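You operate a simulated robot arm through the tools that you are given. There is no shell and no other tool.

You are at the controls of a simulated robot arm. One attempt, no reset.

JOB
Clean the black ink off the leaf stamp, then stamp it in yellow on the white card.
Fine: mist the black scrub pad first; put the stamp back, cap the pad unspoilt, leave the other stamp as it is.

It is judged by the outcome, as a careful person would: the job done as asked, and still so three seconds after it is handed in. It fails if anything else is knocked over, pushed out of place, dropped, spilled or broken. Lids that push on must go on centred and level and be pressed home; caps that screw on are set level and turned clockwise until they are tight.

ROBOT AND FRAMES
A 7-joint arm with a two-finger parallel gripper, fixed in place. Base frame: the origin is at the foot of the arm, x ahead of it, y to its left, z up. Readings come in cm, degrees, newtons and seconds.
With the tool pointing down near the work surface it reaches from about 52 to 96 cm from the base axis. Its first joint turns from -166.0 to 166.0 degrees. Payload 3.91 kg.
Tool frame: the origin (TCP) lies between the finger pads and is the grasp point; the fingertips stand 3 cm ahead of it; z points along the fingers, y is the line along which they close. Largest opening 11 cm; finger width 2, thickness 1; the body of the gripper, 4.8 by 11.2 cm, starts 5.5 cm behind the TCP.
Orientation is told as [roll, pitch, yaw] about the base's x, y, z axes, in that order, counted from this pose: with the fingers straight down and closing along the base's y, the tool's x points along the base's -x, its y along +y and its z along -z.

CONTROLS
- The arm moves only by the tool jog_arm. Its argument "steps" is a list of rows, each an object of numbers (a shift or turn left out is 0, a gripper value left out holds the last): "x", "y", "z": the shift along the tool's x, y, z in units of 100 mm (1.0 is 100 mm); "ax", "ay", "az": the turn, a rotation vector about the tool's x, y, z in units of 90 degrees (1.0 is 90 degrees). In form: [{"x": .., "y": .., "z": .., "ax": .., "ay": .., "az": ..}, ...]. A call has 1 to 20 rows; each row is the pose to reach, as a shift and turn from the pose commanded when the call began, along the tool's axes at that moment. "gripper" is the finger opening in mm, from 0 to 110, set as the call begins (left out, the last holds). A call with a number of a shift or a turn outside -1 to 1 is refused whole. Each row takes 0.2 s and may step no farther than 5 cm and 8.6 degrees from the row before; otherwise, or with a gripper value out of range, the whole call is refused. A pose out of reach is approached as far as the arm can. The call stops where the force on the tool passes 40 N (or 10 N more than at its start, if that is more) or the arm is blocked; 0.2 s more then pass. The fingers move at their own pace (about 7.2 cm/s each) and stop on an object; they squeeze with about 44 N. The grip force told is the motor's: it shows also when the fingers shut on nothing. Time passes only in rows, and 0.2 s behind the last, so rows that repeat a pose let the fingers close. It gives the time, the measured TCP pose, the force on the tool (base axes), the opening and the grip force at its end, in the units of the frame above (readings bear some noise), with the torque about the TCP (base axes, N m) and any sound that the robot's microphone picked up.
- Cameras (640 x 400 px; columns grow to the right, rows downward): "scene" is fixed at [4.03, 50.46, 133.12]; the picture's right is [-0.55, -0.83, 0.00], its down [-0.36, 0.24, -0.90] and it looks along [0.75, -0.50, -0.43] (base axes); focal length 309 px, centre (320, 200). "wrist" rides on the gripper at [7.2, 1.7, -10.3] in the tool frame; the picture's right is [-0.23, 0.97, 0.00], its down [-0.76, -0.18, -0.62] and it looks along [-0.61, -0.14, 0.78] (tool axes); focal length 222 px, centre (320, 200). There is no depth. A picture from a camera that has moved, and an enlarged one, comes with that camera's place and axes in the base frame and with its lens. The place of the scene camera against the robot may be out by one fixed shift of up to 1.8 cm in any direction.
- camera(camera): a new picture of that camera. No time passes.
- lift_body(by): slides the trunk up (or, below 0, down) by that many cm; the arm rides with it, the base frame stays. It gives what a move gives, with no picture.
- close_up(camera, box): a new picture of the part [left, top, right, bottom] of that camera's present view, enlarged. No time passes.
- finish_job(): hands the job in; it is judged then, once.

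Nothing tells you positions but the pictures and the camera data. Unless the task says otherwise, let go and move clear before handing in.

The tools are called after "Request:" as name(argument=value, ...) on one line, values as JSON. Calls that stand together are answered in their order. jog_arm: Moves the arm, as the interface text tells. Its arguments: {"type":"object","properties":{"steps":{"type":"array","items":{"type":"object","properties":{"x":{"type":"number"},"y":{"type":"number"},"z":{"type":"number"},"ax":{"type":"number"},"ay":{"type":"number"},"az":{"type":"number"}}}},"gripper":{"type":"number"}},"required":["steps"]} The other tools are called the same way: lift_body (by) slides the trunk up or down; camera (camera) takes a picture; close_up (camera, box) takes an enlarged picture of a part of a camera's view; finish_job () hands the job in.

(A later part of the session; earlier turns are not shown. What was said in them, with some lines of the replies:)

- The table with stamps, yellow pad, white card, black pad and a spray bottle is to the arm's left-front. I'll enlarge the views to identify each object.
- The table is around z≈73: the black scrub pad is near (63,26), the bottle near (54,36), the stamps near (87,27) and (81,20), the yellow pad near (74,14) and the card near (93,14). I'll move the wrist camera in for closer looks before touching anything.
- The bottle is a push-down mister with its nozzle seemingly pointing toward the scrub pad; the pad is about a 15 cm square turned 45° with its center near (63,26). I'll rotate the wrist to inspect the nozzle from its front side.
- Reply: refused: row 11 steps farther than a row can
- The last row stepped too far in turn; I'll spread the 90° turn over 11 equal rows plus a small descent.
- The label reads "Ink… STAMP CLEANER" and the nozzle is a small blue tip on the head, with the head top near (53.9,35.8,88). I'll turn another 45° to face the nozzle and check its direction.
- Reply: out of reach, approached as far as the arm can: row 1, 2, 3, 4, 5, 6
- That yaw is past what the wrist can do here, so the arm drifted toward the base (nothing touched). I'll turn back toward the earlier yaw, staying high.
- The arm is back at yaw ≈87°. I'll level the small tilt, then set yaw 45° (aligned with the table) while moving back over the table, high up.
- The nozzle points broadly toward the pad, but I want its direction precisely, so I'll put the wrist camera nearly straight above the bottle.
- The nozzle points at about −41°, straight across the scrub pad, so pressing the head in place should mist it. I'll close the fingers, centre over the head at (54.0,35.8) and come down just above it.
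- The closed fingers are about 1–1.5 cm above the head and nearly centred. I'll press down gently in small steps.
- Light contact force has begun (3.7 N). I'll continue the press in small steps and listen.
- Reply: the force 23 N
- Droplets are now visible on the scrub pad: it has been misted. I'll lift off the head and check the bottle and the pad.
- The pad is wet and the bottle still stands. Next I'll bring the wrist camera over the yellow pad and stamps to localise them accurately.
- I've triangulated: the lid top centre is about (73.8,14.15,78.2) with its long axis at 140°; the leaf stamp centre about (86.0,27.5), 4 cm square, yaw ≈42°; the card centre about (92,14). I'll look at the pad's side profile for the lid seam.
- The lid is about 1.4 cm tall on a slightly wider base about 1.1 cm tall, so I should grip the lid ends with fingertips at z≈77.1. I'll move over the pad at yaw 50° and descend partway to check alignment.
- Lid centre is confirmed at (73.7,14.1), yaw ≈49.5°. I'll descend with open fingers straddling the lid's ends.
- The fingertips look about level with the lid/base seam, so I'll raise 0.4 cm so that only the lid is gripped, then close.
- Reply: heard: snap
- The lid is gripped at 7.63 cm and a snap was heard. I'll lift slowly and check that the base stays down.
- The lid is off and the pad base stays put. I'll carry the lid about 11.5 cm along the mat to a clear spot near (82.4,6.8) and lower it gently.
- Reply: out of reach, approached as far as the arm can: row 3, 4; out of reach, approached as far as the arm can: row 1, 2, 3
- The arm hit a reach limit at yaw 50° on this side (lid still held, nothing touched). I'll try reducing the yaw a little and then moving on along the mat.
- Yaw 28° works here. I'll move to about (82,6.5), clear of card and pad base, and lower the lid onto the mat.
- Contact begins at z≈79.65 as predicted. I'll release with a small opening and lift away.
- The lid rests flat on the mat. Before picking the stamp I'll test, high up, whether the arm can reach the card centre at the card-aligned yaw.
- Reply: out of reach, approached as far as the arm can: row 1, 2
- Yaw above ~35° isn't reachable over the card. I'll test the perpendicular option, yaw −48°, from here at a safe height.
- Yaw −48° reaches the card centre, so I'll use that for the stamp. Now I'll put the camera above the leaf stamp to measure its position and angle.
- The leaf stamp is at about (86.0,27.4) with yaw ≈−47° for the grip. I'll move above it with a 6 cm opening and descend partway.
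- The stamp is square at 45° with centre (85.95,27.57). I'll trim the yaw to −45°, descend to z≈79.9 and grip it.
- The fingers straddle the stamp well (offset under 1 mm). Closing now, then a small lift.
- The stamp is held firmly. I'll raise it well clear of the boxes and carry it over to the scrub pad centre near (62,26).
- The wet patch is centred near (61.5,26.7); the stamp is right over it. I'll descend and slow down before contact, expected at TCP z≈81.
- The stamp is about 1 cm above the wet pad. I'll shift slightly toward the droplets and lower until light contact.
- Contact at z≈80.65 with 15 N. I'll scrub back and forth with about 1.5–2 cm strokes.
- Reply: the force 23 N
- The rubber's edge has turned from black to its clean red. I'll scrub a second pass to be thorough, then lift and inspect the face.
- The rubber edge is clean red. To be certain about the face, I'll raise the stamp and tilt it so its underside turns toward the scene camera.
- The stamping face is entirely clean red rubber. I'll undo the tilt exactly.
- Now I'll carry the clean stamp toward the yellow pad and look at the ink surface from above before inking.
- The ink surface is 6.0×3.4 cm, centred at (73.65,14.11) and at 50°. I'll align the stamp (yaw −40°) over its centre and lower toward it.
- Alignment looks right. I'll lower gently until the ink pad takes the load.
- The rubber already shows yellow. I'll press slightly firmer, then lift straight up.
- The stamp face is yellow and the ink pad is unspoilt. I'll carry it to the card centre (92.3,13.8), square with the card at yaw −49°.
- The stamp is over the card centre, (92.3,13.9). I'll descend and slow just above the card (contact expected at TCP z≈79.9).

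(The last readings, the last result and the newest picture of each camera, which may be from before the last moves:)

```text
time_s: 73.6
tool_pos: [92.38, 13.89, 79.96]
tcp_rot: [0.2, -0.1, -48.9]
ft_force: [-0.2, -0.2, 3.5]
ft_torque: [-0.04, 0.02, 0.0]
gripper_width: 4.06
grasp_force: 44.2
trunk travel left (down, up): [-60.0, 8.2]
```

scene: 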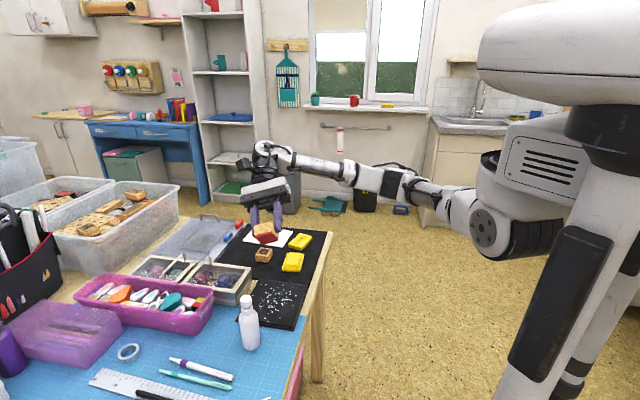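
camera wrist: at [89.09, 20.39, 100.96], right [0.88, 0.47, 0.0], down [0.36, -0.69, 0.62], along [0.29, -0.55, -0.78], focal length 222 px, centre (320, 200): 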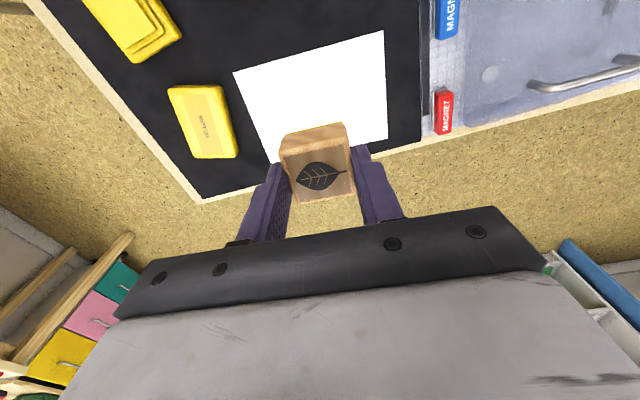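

Contact has begun (3.5 N). I'll press a little firmer straight down, hold, then lift straight up.

Request:
jog_arm(steps=[{"z": 0.01}, {"z": 0.02}, {"z": 0.025}, {"z": 0.025}])

```text
time_s: 74.6
tool_pos: [92.32, 13.79, 79.98]
tcp_rot: [0.2, -0.2, -49.1]
ft_force: [0.0, 0.8, 17.8]
ft_torque: [-0.05, 0.06, 0.03]
gripper_width: 4.06
grasp_force: 43.6
trunk travel left (down, up): [-60.0, 8.2]
```

Request:
jog_arm(steps=[{"z": -0.03}, {"z": -0.1}, {"z": -0.3}, {"z": -0.6}, {"z": -1.0}])

Request:
close_up(camera="scene", box=[220, 190, 330, 270])

Request:
camera(camera="wrist")

```text
time_s: 75.8
tool_pos: [92.17, 13.9, 89.72]
tcp_rot: [0.1, 0.0, -49.0]
ft_force: [-0.7, -0.7, 0.4]
ft_torque: [-0.02, 0.01, 0.0]
gripper_width: 4.04
grasp_force: 44.4
trunk travel left (down, up): [-60.0, 8.2]
```

```text
5.00 times, centred on (275, 230) of scene
camera zoom: at [4.03, 50.46, 133.12], right [-0.55, -0.83, 0.0], down [-0.36, 0.24, -0.9], along [0.75, -0.5, -0.43], focal length 1544 px, centre (545, 50)
```

zoom: 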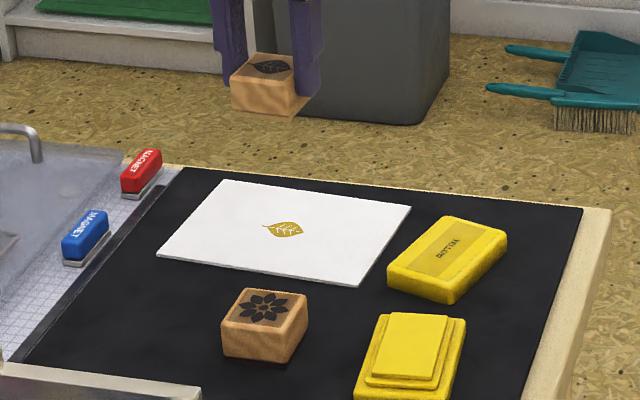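

```text
taken
camera wrist: at [88.77, 20.51, 100.15], right [0.88, 0.47, 0.0], down [0.36, -0.69, 0.62], along [0.29, -0.55, -0.78], focal length 222 px, centre (320, 200)
```

wrist: 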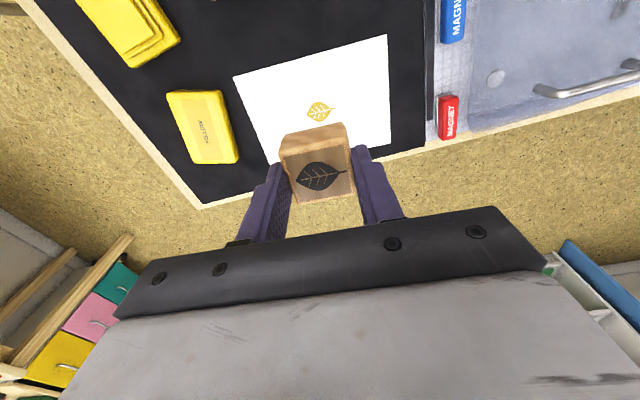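

Request:
close_up(camera="scene", box=[250, 220, 300, 250])

Request:
close_up(camera="wrist", box=[230, 30, 400, 136])

```text
12.80 times, centred on (275, 235) of scene
camera zoom: at [4.03, 50.46, 133.12], right [-0.55, -0.83, 0.0], down [-0.36, 0.24, -0.9], along [0.75, -0.5, -0.43], focal length 3954 px, centre (896, -248)
```

zoom: 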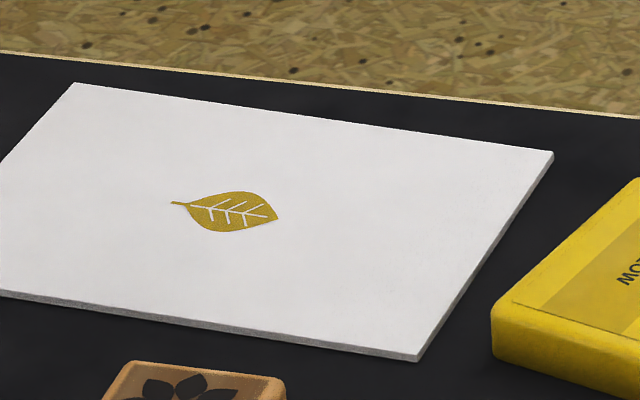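

```text
3.76 times, centred on (315, 83) of wrist
camera zoom: at [88.77, 20.51, 100.15], right [0.88, 0.47, 0.0], down [0.36, -0.69, 0.62], along [0.29, -0.55, -0.78], focal length 836 px, centre (339, 640)
```

zoom: 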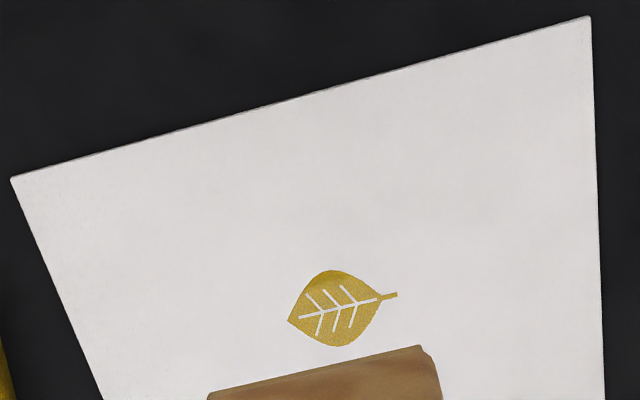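

A crisp yellow leaf is printed in the card's centre. Now I'll return the stamp to its original spot (85.97,27.42), yaw −45°.

Request:
jog_arm(steps=[{"x": 0.36, "y": 0.1}, {"x": 0.72, "y": 0.206}])

Request:
jog_arm(steps=[{"x": 0.36, "y": 0.1, "az": -0.02}, {"x": 0.72, "y": 0.206, "az": -0.0444}, {"x": 0.72, "y": 0.206, "az": -0.0444}])

```text
time_s: 76.4
tool_pos: [89.13, 20.74, 89.59]
tcp_rot: [0.1, -0.1, -49.0]
ft_force: [0.1, 0.1, -0.3]
ft_torque: [-0.02, 0.0, -0.02]
gripper_width: 4.07
grasp_force: 44.2
trunk travel left (down, up): [-60.0, 8.2]
```

```text
time_s: 77.2
tool_pos: [85.88, 27.55, 89.68]
tcp_rot: [0.1, 0.0, -45.0]
ft_force: [-0.4, 0.1, -1.0]
ft_torque: [0.0, 0.0, -0.01]
gripper_width: 4.05
grasp_force: 43.7
trunk travel left (down, up): [-60.0, 8.2]
```

Request:
jog_arm(steps=[{"x": -0.013, "z": 0.3}, {"x": -0.013, "z": 0.6}, {"x": -0.013, "z": 0.85}, {"x": -0.013, "z": 0.93}])

Request:
jog_arm(steps=[{"z": 0.015}, {"z": 0.03}, {"z": 0.04}])

```text
time_s: 78.2
tool_pos: [86.09, 27.4, 80.39]
tcp_rot: [0.1, 0.0, -45.0]
ft_force: [-0.5, 0.8, -0.6]
ft_torque: [0.01, 0.0, -0.02]
gripper_width: 4.09
grasp_force: 44.2
trunk travel left (down, up): [-60.0, 8.2]
```

```text
time_s: 79.0
tool_pos: [86.11, 27.38, 79.92]
tcp_rot: [0.0, -0.1, -45.1]
ft_force: [-0.3, 0.2, -0.2]
ft_torque: [0.01, -0.01, 0.02]
gripper_width: 4.07
grasp_force: 44.4
trunk travel left (down, up): [-60.0, 8.2]
```

Request:
jog_arm(steps=[{"z": 0.005}, {"z": 0.01}, {"z": 0.015}])

```text
time_s: 79.8
tool_pos: [85.98, 27.25, 79.86]
tcp_rot: [0.1, -0.1, -45.0]
ft_force: [-0.1, 0.6, 0.4]
ft_torque: [-0.03, 0.0, -0.02]
gripper_width: 4.08
grasp_force: 44.1
trunk travel left (down, up): [-60.0, 8.2]
```

Request:
jog_arm(steps=[{"z": 0.005}, {"z": 0.01}])

Request:
close_up(camera="scene", box=[200, 220, 290, 280])

```text
time_s: 80.4
tool_pos: [86.03, 27.35, 79.73]
tcp_rot: [0.2, -0.1, -45.0]
ft_force: [-0.2, -0.5, 2.2]
ft_torque: [-0.06, 0.04, 0.03]
gripper_width: 4.05
grasp_force: 44.2
trunk travel left (down, up): [-60.0, 8.2]
```

```text
6.67 times, centred on (245, 250) of scene
camera zoom: at [4.03, 50.46, 133.12], right [-0.55, -0.83, 0.0], down [-0.36, 0.24, -0.9], along [0.75, -0.5, -0.43], focal length 2059 px, centre (820, -133)
```

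zoom: 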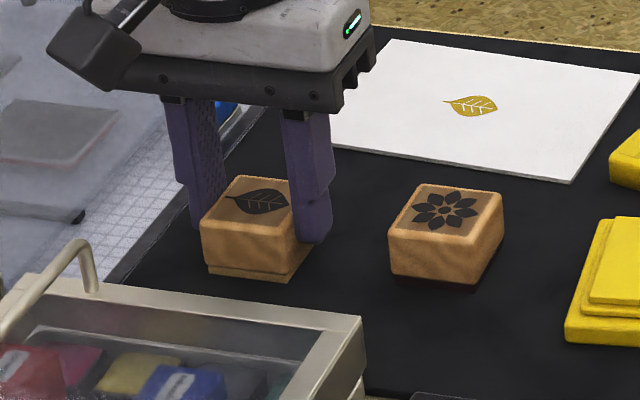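

The stamp is touching down in its original place. I'll release and lift clear.

Request:
jog_arm(steps=[{"z": 0.002}, {"z": 0.002}, {"z": 0.002}], gripper=62)

Request:
jog_arm(steps=[{"z": -0.1}, {"z": -0.4}, {"z": -0.8}, {"z": -1.0}])

Request:
close_up(camera="scene", box=[200, 210, 300, 280])

Request:
camera(camera="wrist")

```text
time_s: 81.2
tool_pos: [86.12, 27.42, 79.75]
tcp_rot: [0.1, -0.1, -45.0]
ft_force: [-0.3, -0.2, -0.4]
ft_torque: [-0.01, 0.01, -0.03]
gripper_width: 6.17
grasp_force: 0.2
trunk travel left (down, up): [-60.0, 8.2]
```

```text
time_s: 82.2
tool_pos: [85.93, 27.34, 89.69]
tcp_rot: [0.1, -0.1, -45.1]
ft_force: [-0.4, 0.4, 0.3]
ft_torque: [0.02, -0.03, 0.0]
gripper_width: 6.18
grasp_force: 0.1
trunk travel left (down, up): [-60.0, 8.2]
```

```text
5.71 times, centred on (250, 245) of scene
camera zoom: at [4.03, 50.46, 133.12], right [-0.55, -0.83, 0.0], down [-0.36, 0.24, -0.9], along [0.75, -0.5, -0.43], focal length 1765 px, centre (720, -57)
```

zoom: 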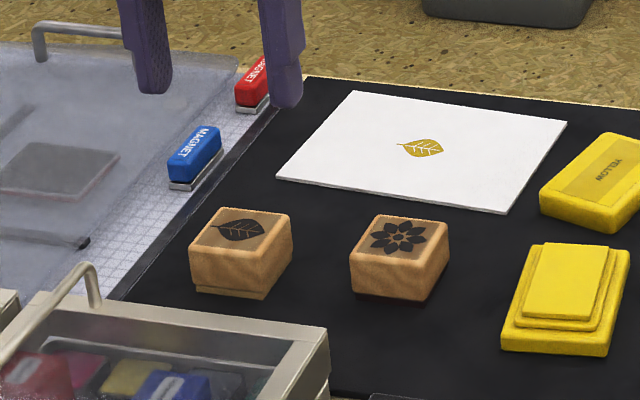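

```text
taken
camera wrist: at [82.13, 33.68, 100.13], right [0.85, 0.53, 0.0], down [0.41, -0.66, 0.62], along [0.33, -0.53, -0.78], focal length 222 px, centre (320, 200)
```

wrist: 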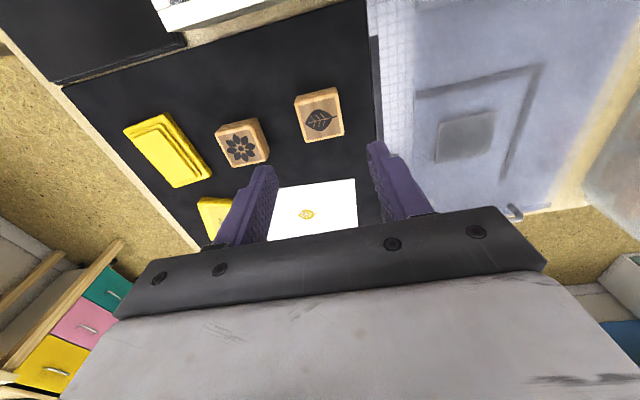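

The leaf stamp is back in place and everything looks undisturbed. Now I'll go back over the lid with the same pose I set it down in, yaw 28.4° at (82.0,6.6).

Request:
jog_arm(steps=[{"x": -0.2, "y": -0.29, "z": -0.1}, {"x": -0.4, "y": -0.58, "z": -0.2}, {"x": -0.595, "y": -0.87, "z": -0.3}])

Request:
jog_arm(steps=[{"x": -0.2, "y": -0.29}, {"x": -0.4, "y": -0.58}, {"x": -0.595, "y": -0.87}], gripper=95)

Request:
jog_arm(steps=[{"az": -0.09}, {"az": -0.18}, {"az": -0.27}, {"az": -0.36}, {"az": -0.45}, {"az": -0.54}, {"az": -0.63}, {"az": -0.72}, {"az": -0.8156}])

```text
time_s: 83.0
tool_pos: [83.85, 17.06, 92.81]
tcp_rot: [0.0, 0.0, -45.1]
ft_force: [0.0, -0.2, 0.8]
ft_torque: [0.0, 0.01, 0.02]
gripper_width: 6.2
grasp_force: 0.1
trunk travel left (down, up): [-60.0, 8.2]
```

```text
time_s: 83.8
tool_pos: [82.08, 6.5, 92.75]
tcp_rot: [0.1, -0.1, -44.9]
ft_force: [0.1, 0.4, -0.5]
ft_torque: [-0.03, 0.01, 0.02]
gripper_width: 9.51
grasp_force: 0.0
trunk travel left (down, up): [-60.0, 8.2]
```

```text
time_s: 85.8
tool_pos: [82.13, 6.68, 92.65]
tcp_rot: [-0.1, -0.1, 28.6]
ft_force: [-0.2, -0.6, 0.3]
ft_torque: [0.02, -0.03, 0.0]
gripper_width: 9.5
grasp_force: 0.0
trunk travel left (down, up): [-60.0, 8.2]
```

Request:
jog_arm(steps=[{"z": 0.4}, {"z": 0.7}])

Request:
close_up(camera="wrist", box=[200, 90, 440, 240])

Request:
close_up(camera="scene", box=[252, 190, 352, 270])

```text
time_s: 86.4
tool_pos: [82.18, 6.59, 85.67]
tcp_rot: [-0.1, -0.1, 28.3]
ft_force: [-0.1, 0.1, 0.6]
ft_torque: [-0.01, 0.0, -0.01]
gripper_width: 9.49
grasp_force: 0.0
trunk travel left (down, up): [-60.0, 8.2]
```

```text
2.67 times, centred on (320, 165) of wrist
camera zoom: at [75.06, 4.65, 96.02], right [-0.26, 0.96, 0.0], down [0.75, 0.21, 0.62], along [0.6, 0.16, -0.78], focal length 592 px, centre (320, 293)
```

zoom: 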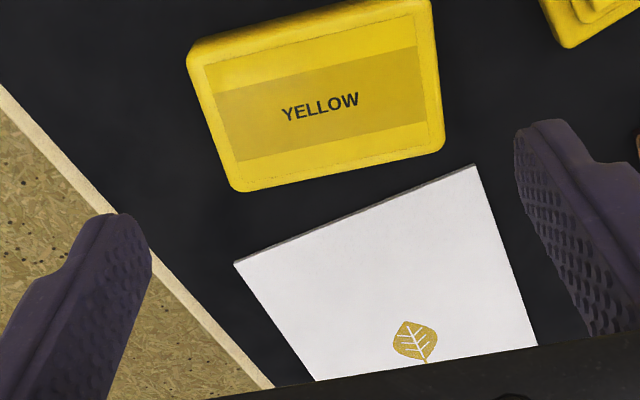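

```text
5.00 times, centred on (302, 230) of scene
camera zoom: at [4.03, 50.46, 133.12], right [-0.55, -0.83, 0.0], down [-0.36, 0.24, -0.9], along [0.75, -0.5, -0.43], focal length 1544 px, centre (410, 50)
```

zoom: 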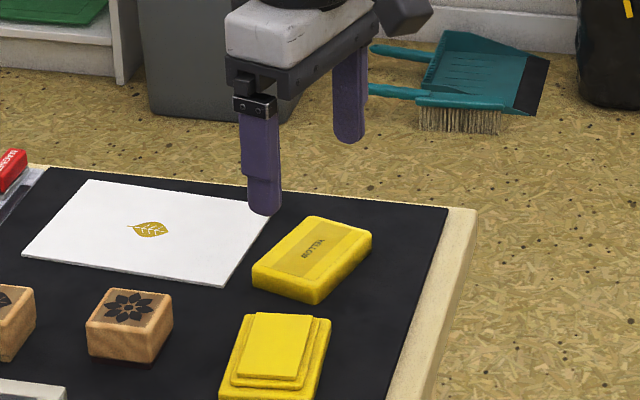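

The lid is centred between the fingers. I'll descend to the release height and grip it.

Request:
jog_arm(steps=[{"z": 0.3}, {"z": 0.5}, {"z": 0.58}, {"z": 0.61}])

Request:
jog_arm(steps=[{"z": 0}, {"z": 0}, {"z": 0}, {"z": 0}], gripper=70)

Request:
jog_arm(steps=[{"z": -0.1}, {"z": -0.3}, {"z": -0.6}, {"z": -0.7}])

Request:
camera(camera="wrist")

Request:
close_up(camera="scene", box=[252, 190, 352, 270])

```text
time_s: 87.4
tool_pos: [82.14, 6.74, 79.42]
tcp_rot: [-0.1, 0.0, 28.5]
ft_force: [0.4, -0.3, -0.1]
ft_torque: [0.02, -0.01, 0.0]
gripper_width: 9.5
grasp_force: 0.1
trunk travel left (down, up): [-60.0, 8.2]
```

```text
time_s: 88.4
tool_pos: [82.08, 6.74, 79.57]
tcp_rot: [-0.1, -0.1, 28.4]
ft_force: [-0.2, 0.1, -0.3]
ft_torque: [0.02, -0.01, -0.03]
gripper_width: 7.64
grasp_force: 43.9
trunk travel left (down, up): [-60.0, 8.2]
```

```text
time_s: 89.4
tool_pos: [82.01, 6.64, 86.66]
tcp_rot: [-0.1, 0.0, 28.5]
ft_force: [0.1, 0.6, -0.6]
ft_torque: [0.06, 0.04, -0.04]
gripper_width: 7.61
grasp_force: 44.4
trunk travel left (down, up): [-60.0, 8.2]
```

```text
taken
camera wrist: at [75.04, 4.75, 97.01], right [-0.26, 0.96, 0.0], down [0.75, 0.21, 0.62], along [0.6, 0.16, -0.78], focal length 222 px, centre (320, 200)
```

wrist: 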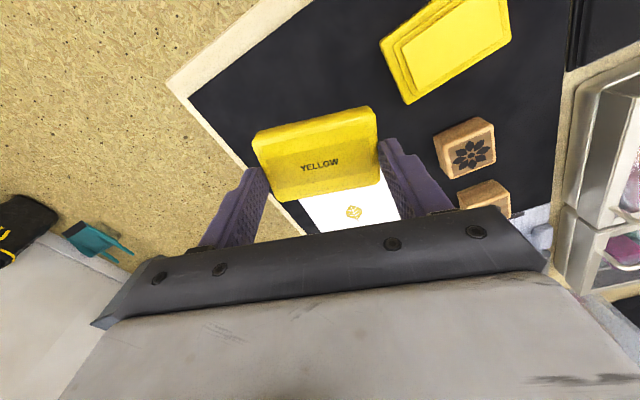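

```text
5.00 times, centred on (302, 230) of scene
camera zoom: at [4.03, 50.46, 133.12], right [-0.55, -0.83, 0.0], down [-0.36, 0.24, -0.9], along [0.75, -0.5, -0.43], focal length 1544 px, centre (410, 50)
```

zoom: 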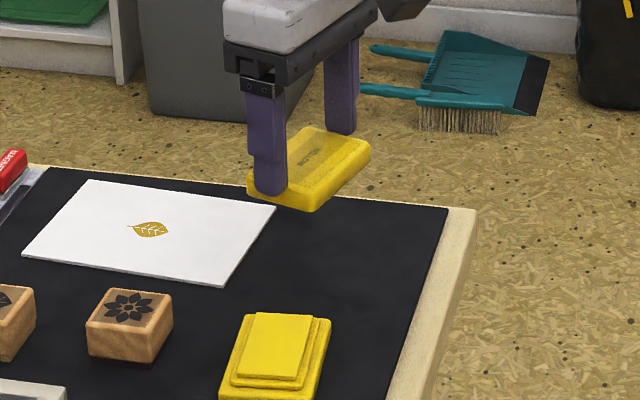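

The lid is held. I'll carry it back over the pad base and then turn to yaw 50°.

Request:
jog_arm(steps=[{"x": 0.12, "y": 0.35}, {"x": 0.25, "y": 0.7}, {"x": 0.34, "y": 0.95}])

Request:
jog_arm(steps=[{"x": 0.044, "y": 0.113}, {"x": 0.044, "y": 0.113, "az": -0.08}, {"x": 0.044, "y": 0.113, "az": -0.16}, {"x": 0.044, "y": 0.113, "az": -0.2389}, {"x": 0.044, "y": 0.113, "az": -0.2389}])

Request:
camera(camera="wrist")

Request:
close_up(camera="scene", box=[252, 200, 332, 280])

```text
time_s: 90.2
tool_pos: [74.54, 13.4, 86.64]
tcp_rot: [-0.1, -0.1, 28.3]
ft_force: [0.6, 0.9, -0.5]
ft_torque: [-0.01, 0.01, 0.03]
gripper_width: 7.64
grasp_force: 43.8
trunk travel left (down, up): [-60.0, 8.2]
```

```text
time_s: 91.4
tool_pos: [73.59, 14.04, 86.64]
tcp_rot: [-0.1, -0.1, 50.1]
ft_force: [0.0, 0.6, -0.5]
ft_torque: [-0.03, 0.03, 0.02]
gripper_width: 7.62
grasp_force: 44.2
trunk travel left (down, up): [-60.0, 8.2]
```

```text
taken
camera wrist: at [67.8, 9.75, 96.95], right [-0.6, 0.8, 0.0], down [0.62, 0.47, 0.62], along [0.5, 0.37, -0.78], focal length 222 px, centre (320, 200)
```

wrist: 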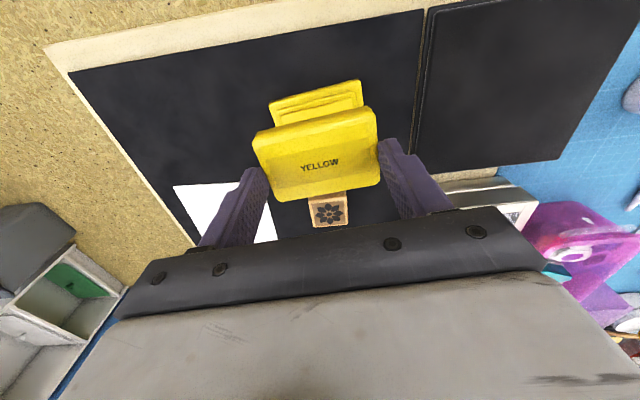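

```text
5.00 times, centred on (292, 240) of scene
camera zoom: at [4.03, 50.46, 133.12], right [-0.55, -0.83, 0.0], down [-0.36, 0.24, -0.9], along [0.75, -0.5, -0.43], focal length 1544 px, centre (460, 0)
```

zoom: 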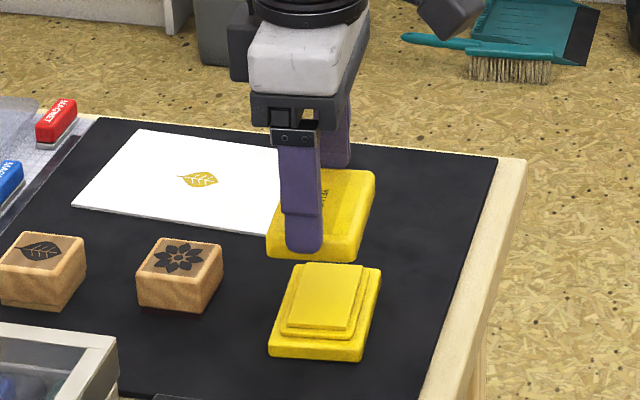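

Request:
jog_arm(steps=[{"z": 0.15}, {"z": 0.3}, {"z": 0.38}])

Request:
jog_arm(steps=[{"z": 0}])

Request:
jog_arm(steps=[{"z": 0}])

Request:
close_up(camera="scene", box=[267, 230, 317, 280])

Request:
close_up(camera="wrist", box=[220, 70, 420, 195])

```text
time_s: 92.2
tool_pos: [73.72, 14.15, 82.75]
tcp_rot: [-0.2, -0.1, 49.8]
ft_force: [0.0, 0.4, 0.1]
ft_torque: [0.02, -0.01, -0.05]
gripper_width: 7.61
grasp_force: 43.6
trunk travel left (down, up): [-60.0, 8.2]
```

```text
time_s: 92.6
tool_pos: [73.8, 14.27, 82.65]
tcp_rot: [-0.1, -0.1, 49.9]
ft_force: [-0.6, 1.6, -0.5]
ft_torque: [-0.01, -0.01, 0.02]
gripper_width: 7.63
grasp_force: 44.5
trunk travel left (down, up): [-60.0, 8.2]
```

```text
time_s: 93.0
tool_pos: [73.8, 14.22, 82.86]
tcp_rot: [-0.2, -0.2, 49.8]
ft_force: [-0.4, 0.2, -0.1]
ft_torque: [-0.02, -0.01, -0.02]
gripper_width: 7.63
grasp_force: 43.6
trunk travel left (down, up): [-60.0, 8.2]
```

```text
8.00 times, centred on (292, 255) of scene
camera zoom: at [4.03, 50.46, 133.12], right [-0.55, -0.83, 0.0], down [-0.36, 0.24, -0.9], along [0.75, -0.5, -0.43], focal length 2471 px, centre (544, -240)
```

zoom: 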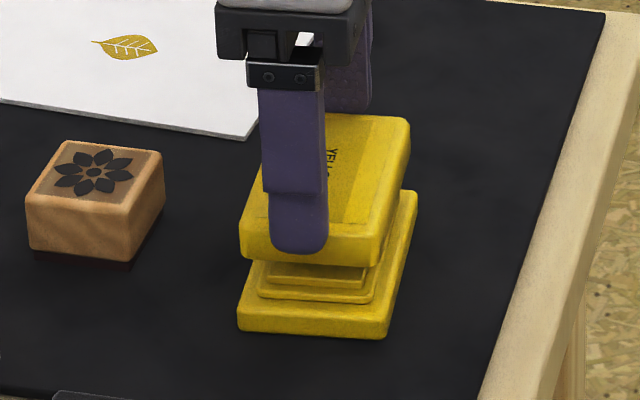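

```text
3.20 times, centred on (320, 132) of wrist
camera zoom: at [67.83, 9.73, 93.13], right [-0.6, 0.8, 0.0], down [0.62, 0.47, 0.62], along [0.5, 0.37, -0.78], focal length 711 px, centre (320, 416)
```

zoom: 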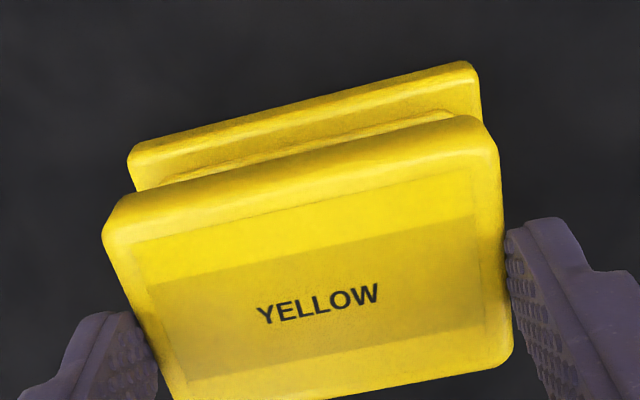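

Lid and base line up. I'll lower slowly, watching for any side force.

Request:
jog_arm(steps=[{"x": 0.003, "y": 0.004, "z": 0.03}, {"x": 0.003, "y": 0.004, "z": 0.06}, {"x": 0.003, "y": 0.004, "z": 0.09}, {"x": 0.003, "y": 0.004, "z": 0.11}, {"x": 0.003, "y": 0.004, "z": 0.13}])

Request:
close_up(camera="scene", box=[267, 230, 317, 280])

```text
time_s: 94.2
tool_pos: [73.69, 14.23, 81.44]
tcp_rot: [-0.1, 0.0, 49.9]
ft_force: [0.2, 0.1, 0.0]
ft_torque: [-0.01, 0.0, 0.01]
gripper_width: 7.61
grasp_force: 44.1
trunk travel left (down, up): [-60.0, 8.2]
```

```text
8.00 times, centred on (292, 255) of scene
camera zoom: at [4.03, 50.46, 133.12], right [-0.55, -0.83, 0.0], down [-0.36, 0.24, -0.9], along [0.75, -0.5, -0.43], focal length 2471 px, centre (544, -240)
```

zoom: 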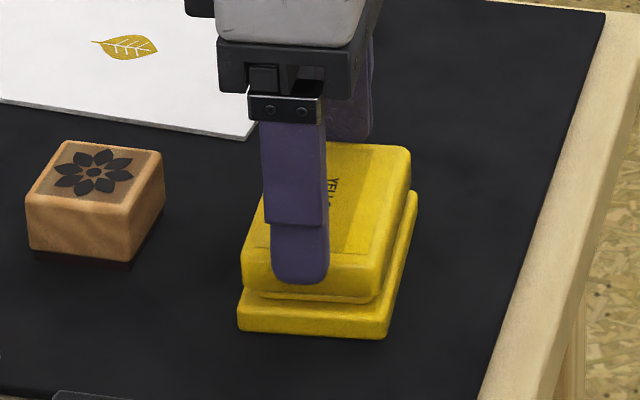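

Request:
jog_arm(steps=[{"z": 0.02}, {"z": 0.04}, {"z": 0.055}])

```text
time_s: 95.0
tool_pos: [73.66, 14.22, 81.03]
tcp_rot: [0.0, -0.1, 50.0]
ft_force: [-0.1, -0.5, 0.0]
ft_torque: [-0.01, 0.04, 0.0]
gripper_width: 7.63
grasp_force: 43.5
trunk travel left (down, up): [-60.0, 8.2]
```

Request:
jog_arm(steps=[{"z": 0.01}, {"z": 0.02}, {"z": 0.03}])

```text
time_s: 95.8
tool_pos: [73.66, 14.25, 80.81]
tcp_rot: [-0.2, -0.2, 49.9]
ft_force: [0.7, 0.0, 14.9]
ft_torque: [0.11, 0.48, 0.02]
gripper_width: 7.61
grasp_force: 44.6
trunk travel left (down, up): [-60.0, 8.2]
heard: snap
```

A snap was heard at the original seated height. I'll release, lift, and look before pressing on top to be sure it's home.

Request:
jog_arm(steps=[{"z": 0}, {"z": 0}, {"z": 0}], gripper=98)

Request:
jog_arm(steps=[{"z": -0.1}, {"z": -0.3}, {"z": -0.6}, {"z": -0.8}])

Request:
close_up(camera="scene", box=[267, 230, 317, 280])

Request:
close_up(camera="wrist", box=[256, 70, 384, 150])

```text
time_s: 96.6
tool_pos: [73.7, 14.2, 80.65]
tcp_rot: [-0.1, -0.1, 49.9]
ft_force: [-0.7, 0.4, -0.3]
ft_torque: [-0.02, 0.02, -0.03]
gripper_width: 9.8
grasp_force: 0.0
trunk travel left (down, up): [-60.0, 8.2]
```

```text
time_s: 97.6
tool_pos: [73.63, 14.17, 88.52]
tcp_rot: [0.0, -0.2, 49.8]
ft_force: [0.0, -0.1, -0.9]
ft_torque: [0.01, 0.01, 0.01]
gripper_width: 9.77
grasp_force: 0.0
trunk travel left (down, up): [-60.0, 8.2]
```

```text
8.00 times, centred on (292, 255) of scene
camera zoom: at [4.03, 50.46, 133.12], right [-0.55, -0.83, 0.0], down [-0.36, 0.24, -0.9], along [0.75, -0.5, -0.43], focal length 2471 px, centre (544, -240)
```

zoom: 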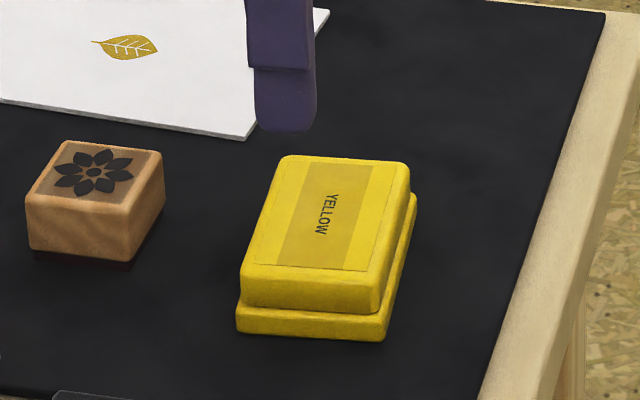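

```text
5.00 times, centred on (320, 110) of wrist
camera zoom: at [67.76, 9.76, 99.03], right [-0.6, 0.8, 0.0], down [0.62, 0.47, 0.62], along [0.5, 0.37, -0.78], focal length 1111 px, centre (320, 650)
```

zoom: 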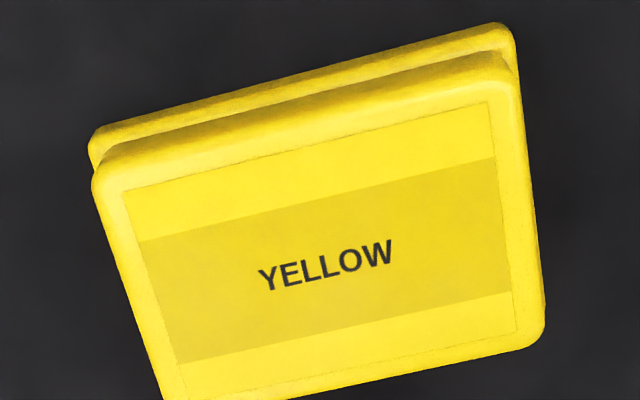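

The lid looks level and centred as at the start. To be sure it is pressed home I'll close the fingers and press gently on the lid's centre.

Request:
jog_arm(steps=[{"z": 0}, {"z": 0}, {"z": 0}, {"z": 0}, {"z": 0.3}, {"z": 0.6}, {"z": 0.69}], gripper=0)

Request:
jog_arm(steps=[{"z": 0.015}, {"z": 0.03}, {"z": 0.04}])

```text
time_s: 99.2
tool_pos: [73.82, 14.19, 81.6]
tcp_rot: [-0.1, -0.2, 49.9]
ft_force: [-0.3, -0.6, -0.3]
ft_torque: [-0.04, 0.02, -0.01]
gripper_width: 0.01
grasp_force: 37.7
trunk travel left (down, up): [-60.0, 8.2]
```

```text
time_s: 100.0
tool_pos: [73.57, 14.36, 81.35]
tcp_rot: [0.0, -0.1, 49.9]
ft_force: [-0.1, 0.8, 1.0]
ft_torque: [0.0, 0.0, -0.02]
gripper_width: 0.0
grasp_force: 37.5
trunk travel left (down, up): [-60.0, 8.2]
```

Request:
jog_arm(steps=[{"z": 0.01}, {"z": 0.02}, {"z": 0.03}])

```text
time_s: 100.8
tool_pos: [73.61, 14.2, 81.18]
tcp_rot: [-0.2, -0.2, 49.8]
ft_force: [-0.2, -0.8, 11.9]
ft_torque: [0.0, 0.04, 0.01]
gripper_width: 0.01
grasp_force: 37.5
trunk travel left (down, up): [-60.0, 8.2]
```

Request:
jog_arm(steps=[{"z": 0.01}, {"z": 0.02}, {"z": 0.025}])

Request:
jog_arm(steps=[{"z": -0.05}, {"z": -0.3}, {"z": -0.7}, {"z": -1.0}])

Request:
close_up(camera="scene", box=[267, 230, 317, 280])

Request:
camera(camera="scene")

Request:
camera(camera="wrist")

```text
time_s: 101.6
tool_pos: [73.64, 14.11, 81.1]
tcp_rot: [-0.3, -0.4, 49.8]
ft_force: [1.6, -1.1, 35.1]
ft_torque: [-0.09, 0.01, -0.01]
gripper_width: 0.0
grasp_force: 37.6
trunk travel left (down, up): [-60.0, 8.2]
```

```text
time_s: 102.6
tool_pos: [73.59, 14.16, 90.74]
tcp_rot: [-0.1, 0.0, 49.9]
ft_force: [-0.2, -0.2, 1.2]
ft_torque: [0.03, -0.02, -0.04]
gripper_width: 0.03
grasp_force: 38.0
trunk travel left (down, up): [-60.0, 8.2]
```

```text
8.00 times, centred on (292, 255) of scene
camera zoom: at [4.03, 50.46, 133.12], right [-0.55, -0.83, 0.0], down [-0.36, 0.24, -0.9], along [0.75, -0.5, -0.43], focal length 2471 px, centre (544, -240)
```

zoom: 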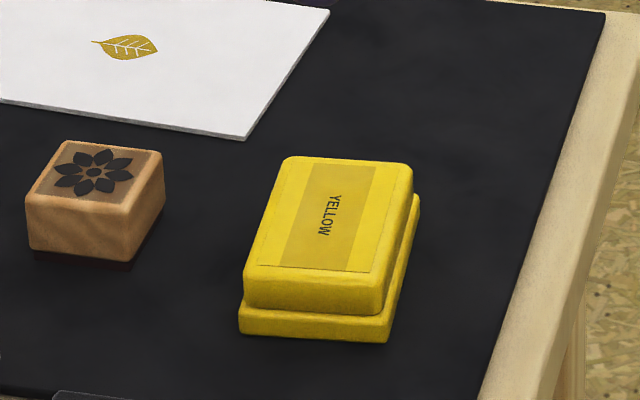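

```text
taken
```

scene: 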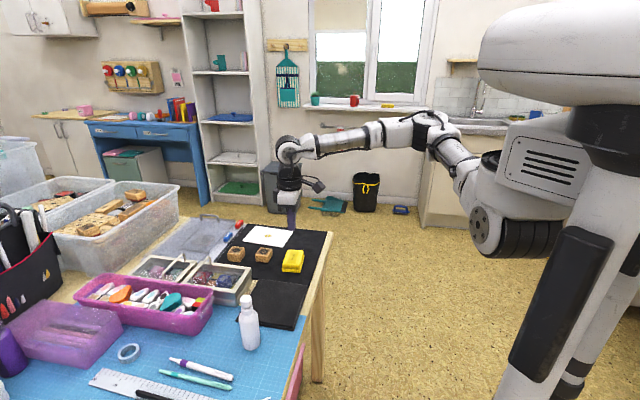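

```text
taken
camera wrist: at [67.68, 9.64, 101.13], right [-0.6, 0.8, 0.0], down [0.63, 0.47, 0.62], along [0.5, 0.37, -0.78], focal length 222 px, centre (320, 200)
```

wrist: 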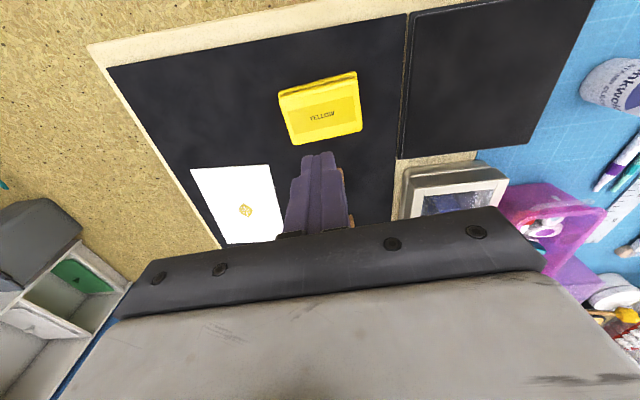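

Everything is in place: clean yellow leaf on the card, stamp returned, pad capped level, flower stamp and bottle undisturbed. I'll move the arm further clear and open the fingers before handing in.

Request:
jog_arm(steps=[{"z": -0.4}, {"z": -0.8}, {"z": -1.0, "x": 0.3}, {"z": -1.0, "x": 0.7}])

Request:
close_up(camera="scene", box=[190, 210, 340, 360])

```text
time_s: 103.6
tool_pos: [68.99, 8.81, 100.72]
tcp_rot: [-0.1, 0.0, 50.0]
ft_force: [0.1, 0.4, 0.9]
ft_torque: [0.03, 0.0, -0.03]
gripper_width: 0.01
grasp_force: 37.6
trunk travel left (down, up): [-60.0, 8.2]
```

```text
2.67 times, centred on (265, 285) of scene
camera zoom: at [4.03, 50.46, 133.12], right [-0.55, -0.83, 0.0], down [-0.36, 0.24, -0.9], along [0.75, -0.5, -0.43], focal length 824 px, centre (467, -27)
```

zoom: 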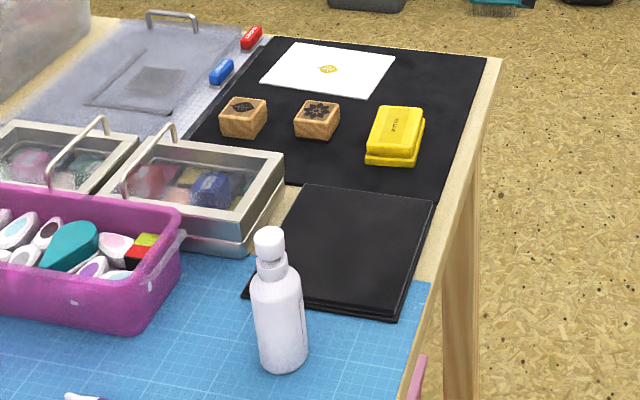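

The scene is tidy and the arm is clear of everything. Handing in.

Request:
finish_job()

```text
The job is handed in.
```

The leaf stamp is clean of black ink, and a crisp yellow leaf is printed in the centre of the white card. The job is handed in.

- **Cleaning:** I misted the scrub pad with one press of the bottle, then scrubbed the stamp on the wet area. I tilted it to the camera and saw only clean red rubber before going near the ink.
- **Ink pad:** The yellow surface showed no black after inking. The lid snapped back on and I pressed it home; it sits level and centred. The capped pad moved about 1 mm while I did this.
- **Put back:** The leaf stamp is within about 1 mm of where I picked it up. It went back with yellow ink still on its face, since you didn't ask for a second clean.
- **Left alone:** The flower stamp was not touched, and the spray bottle is still standing where it was.
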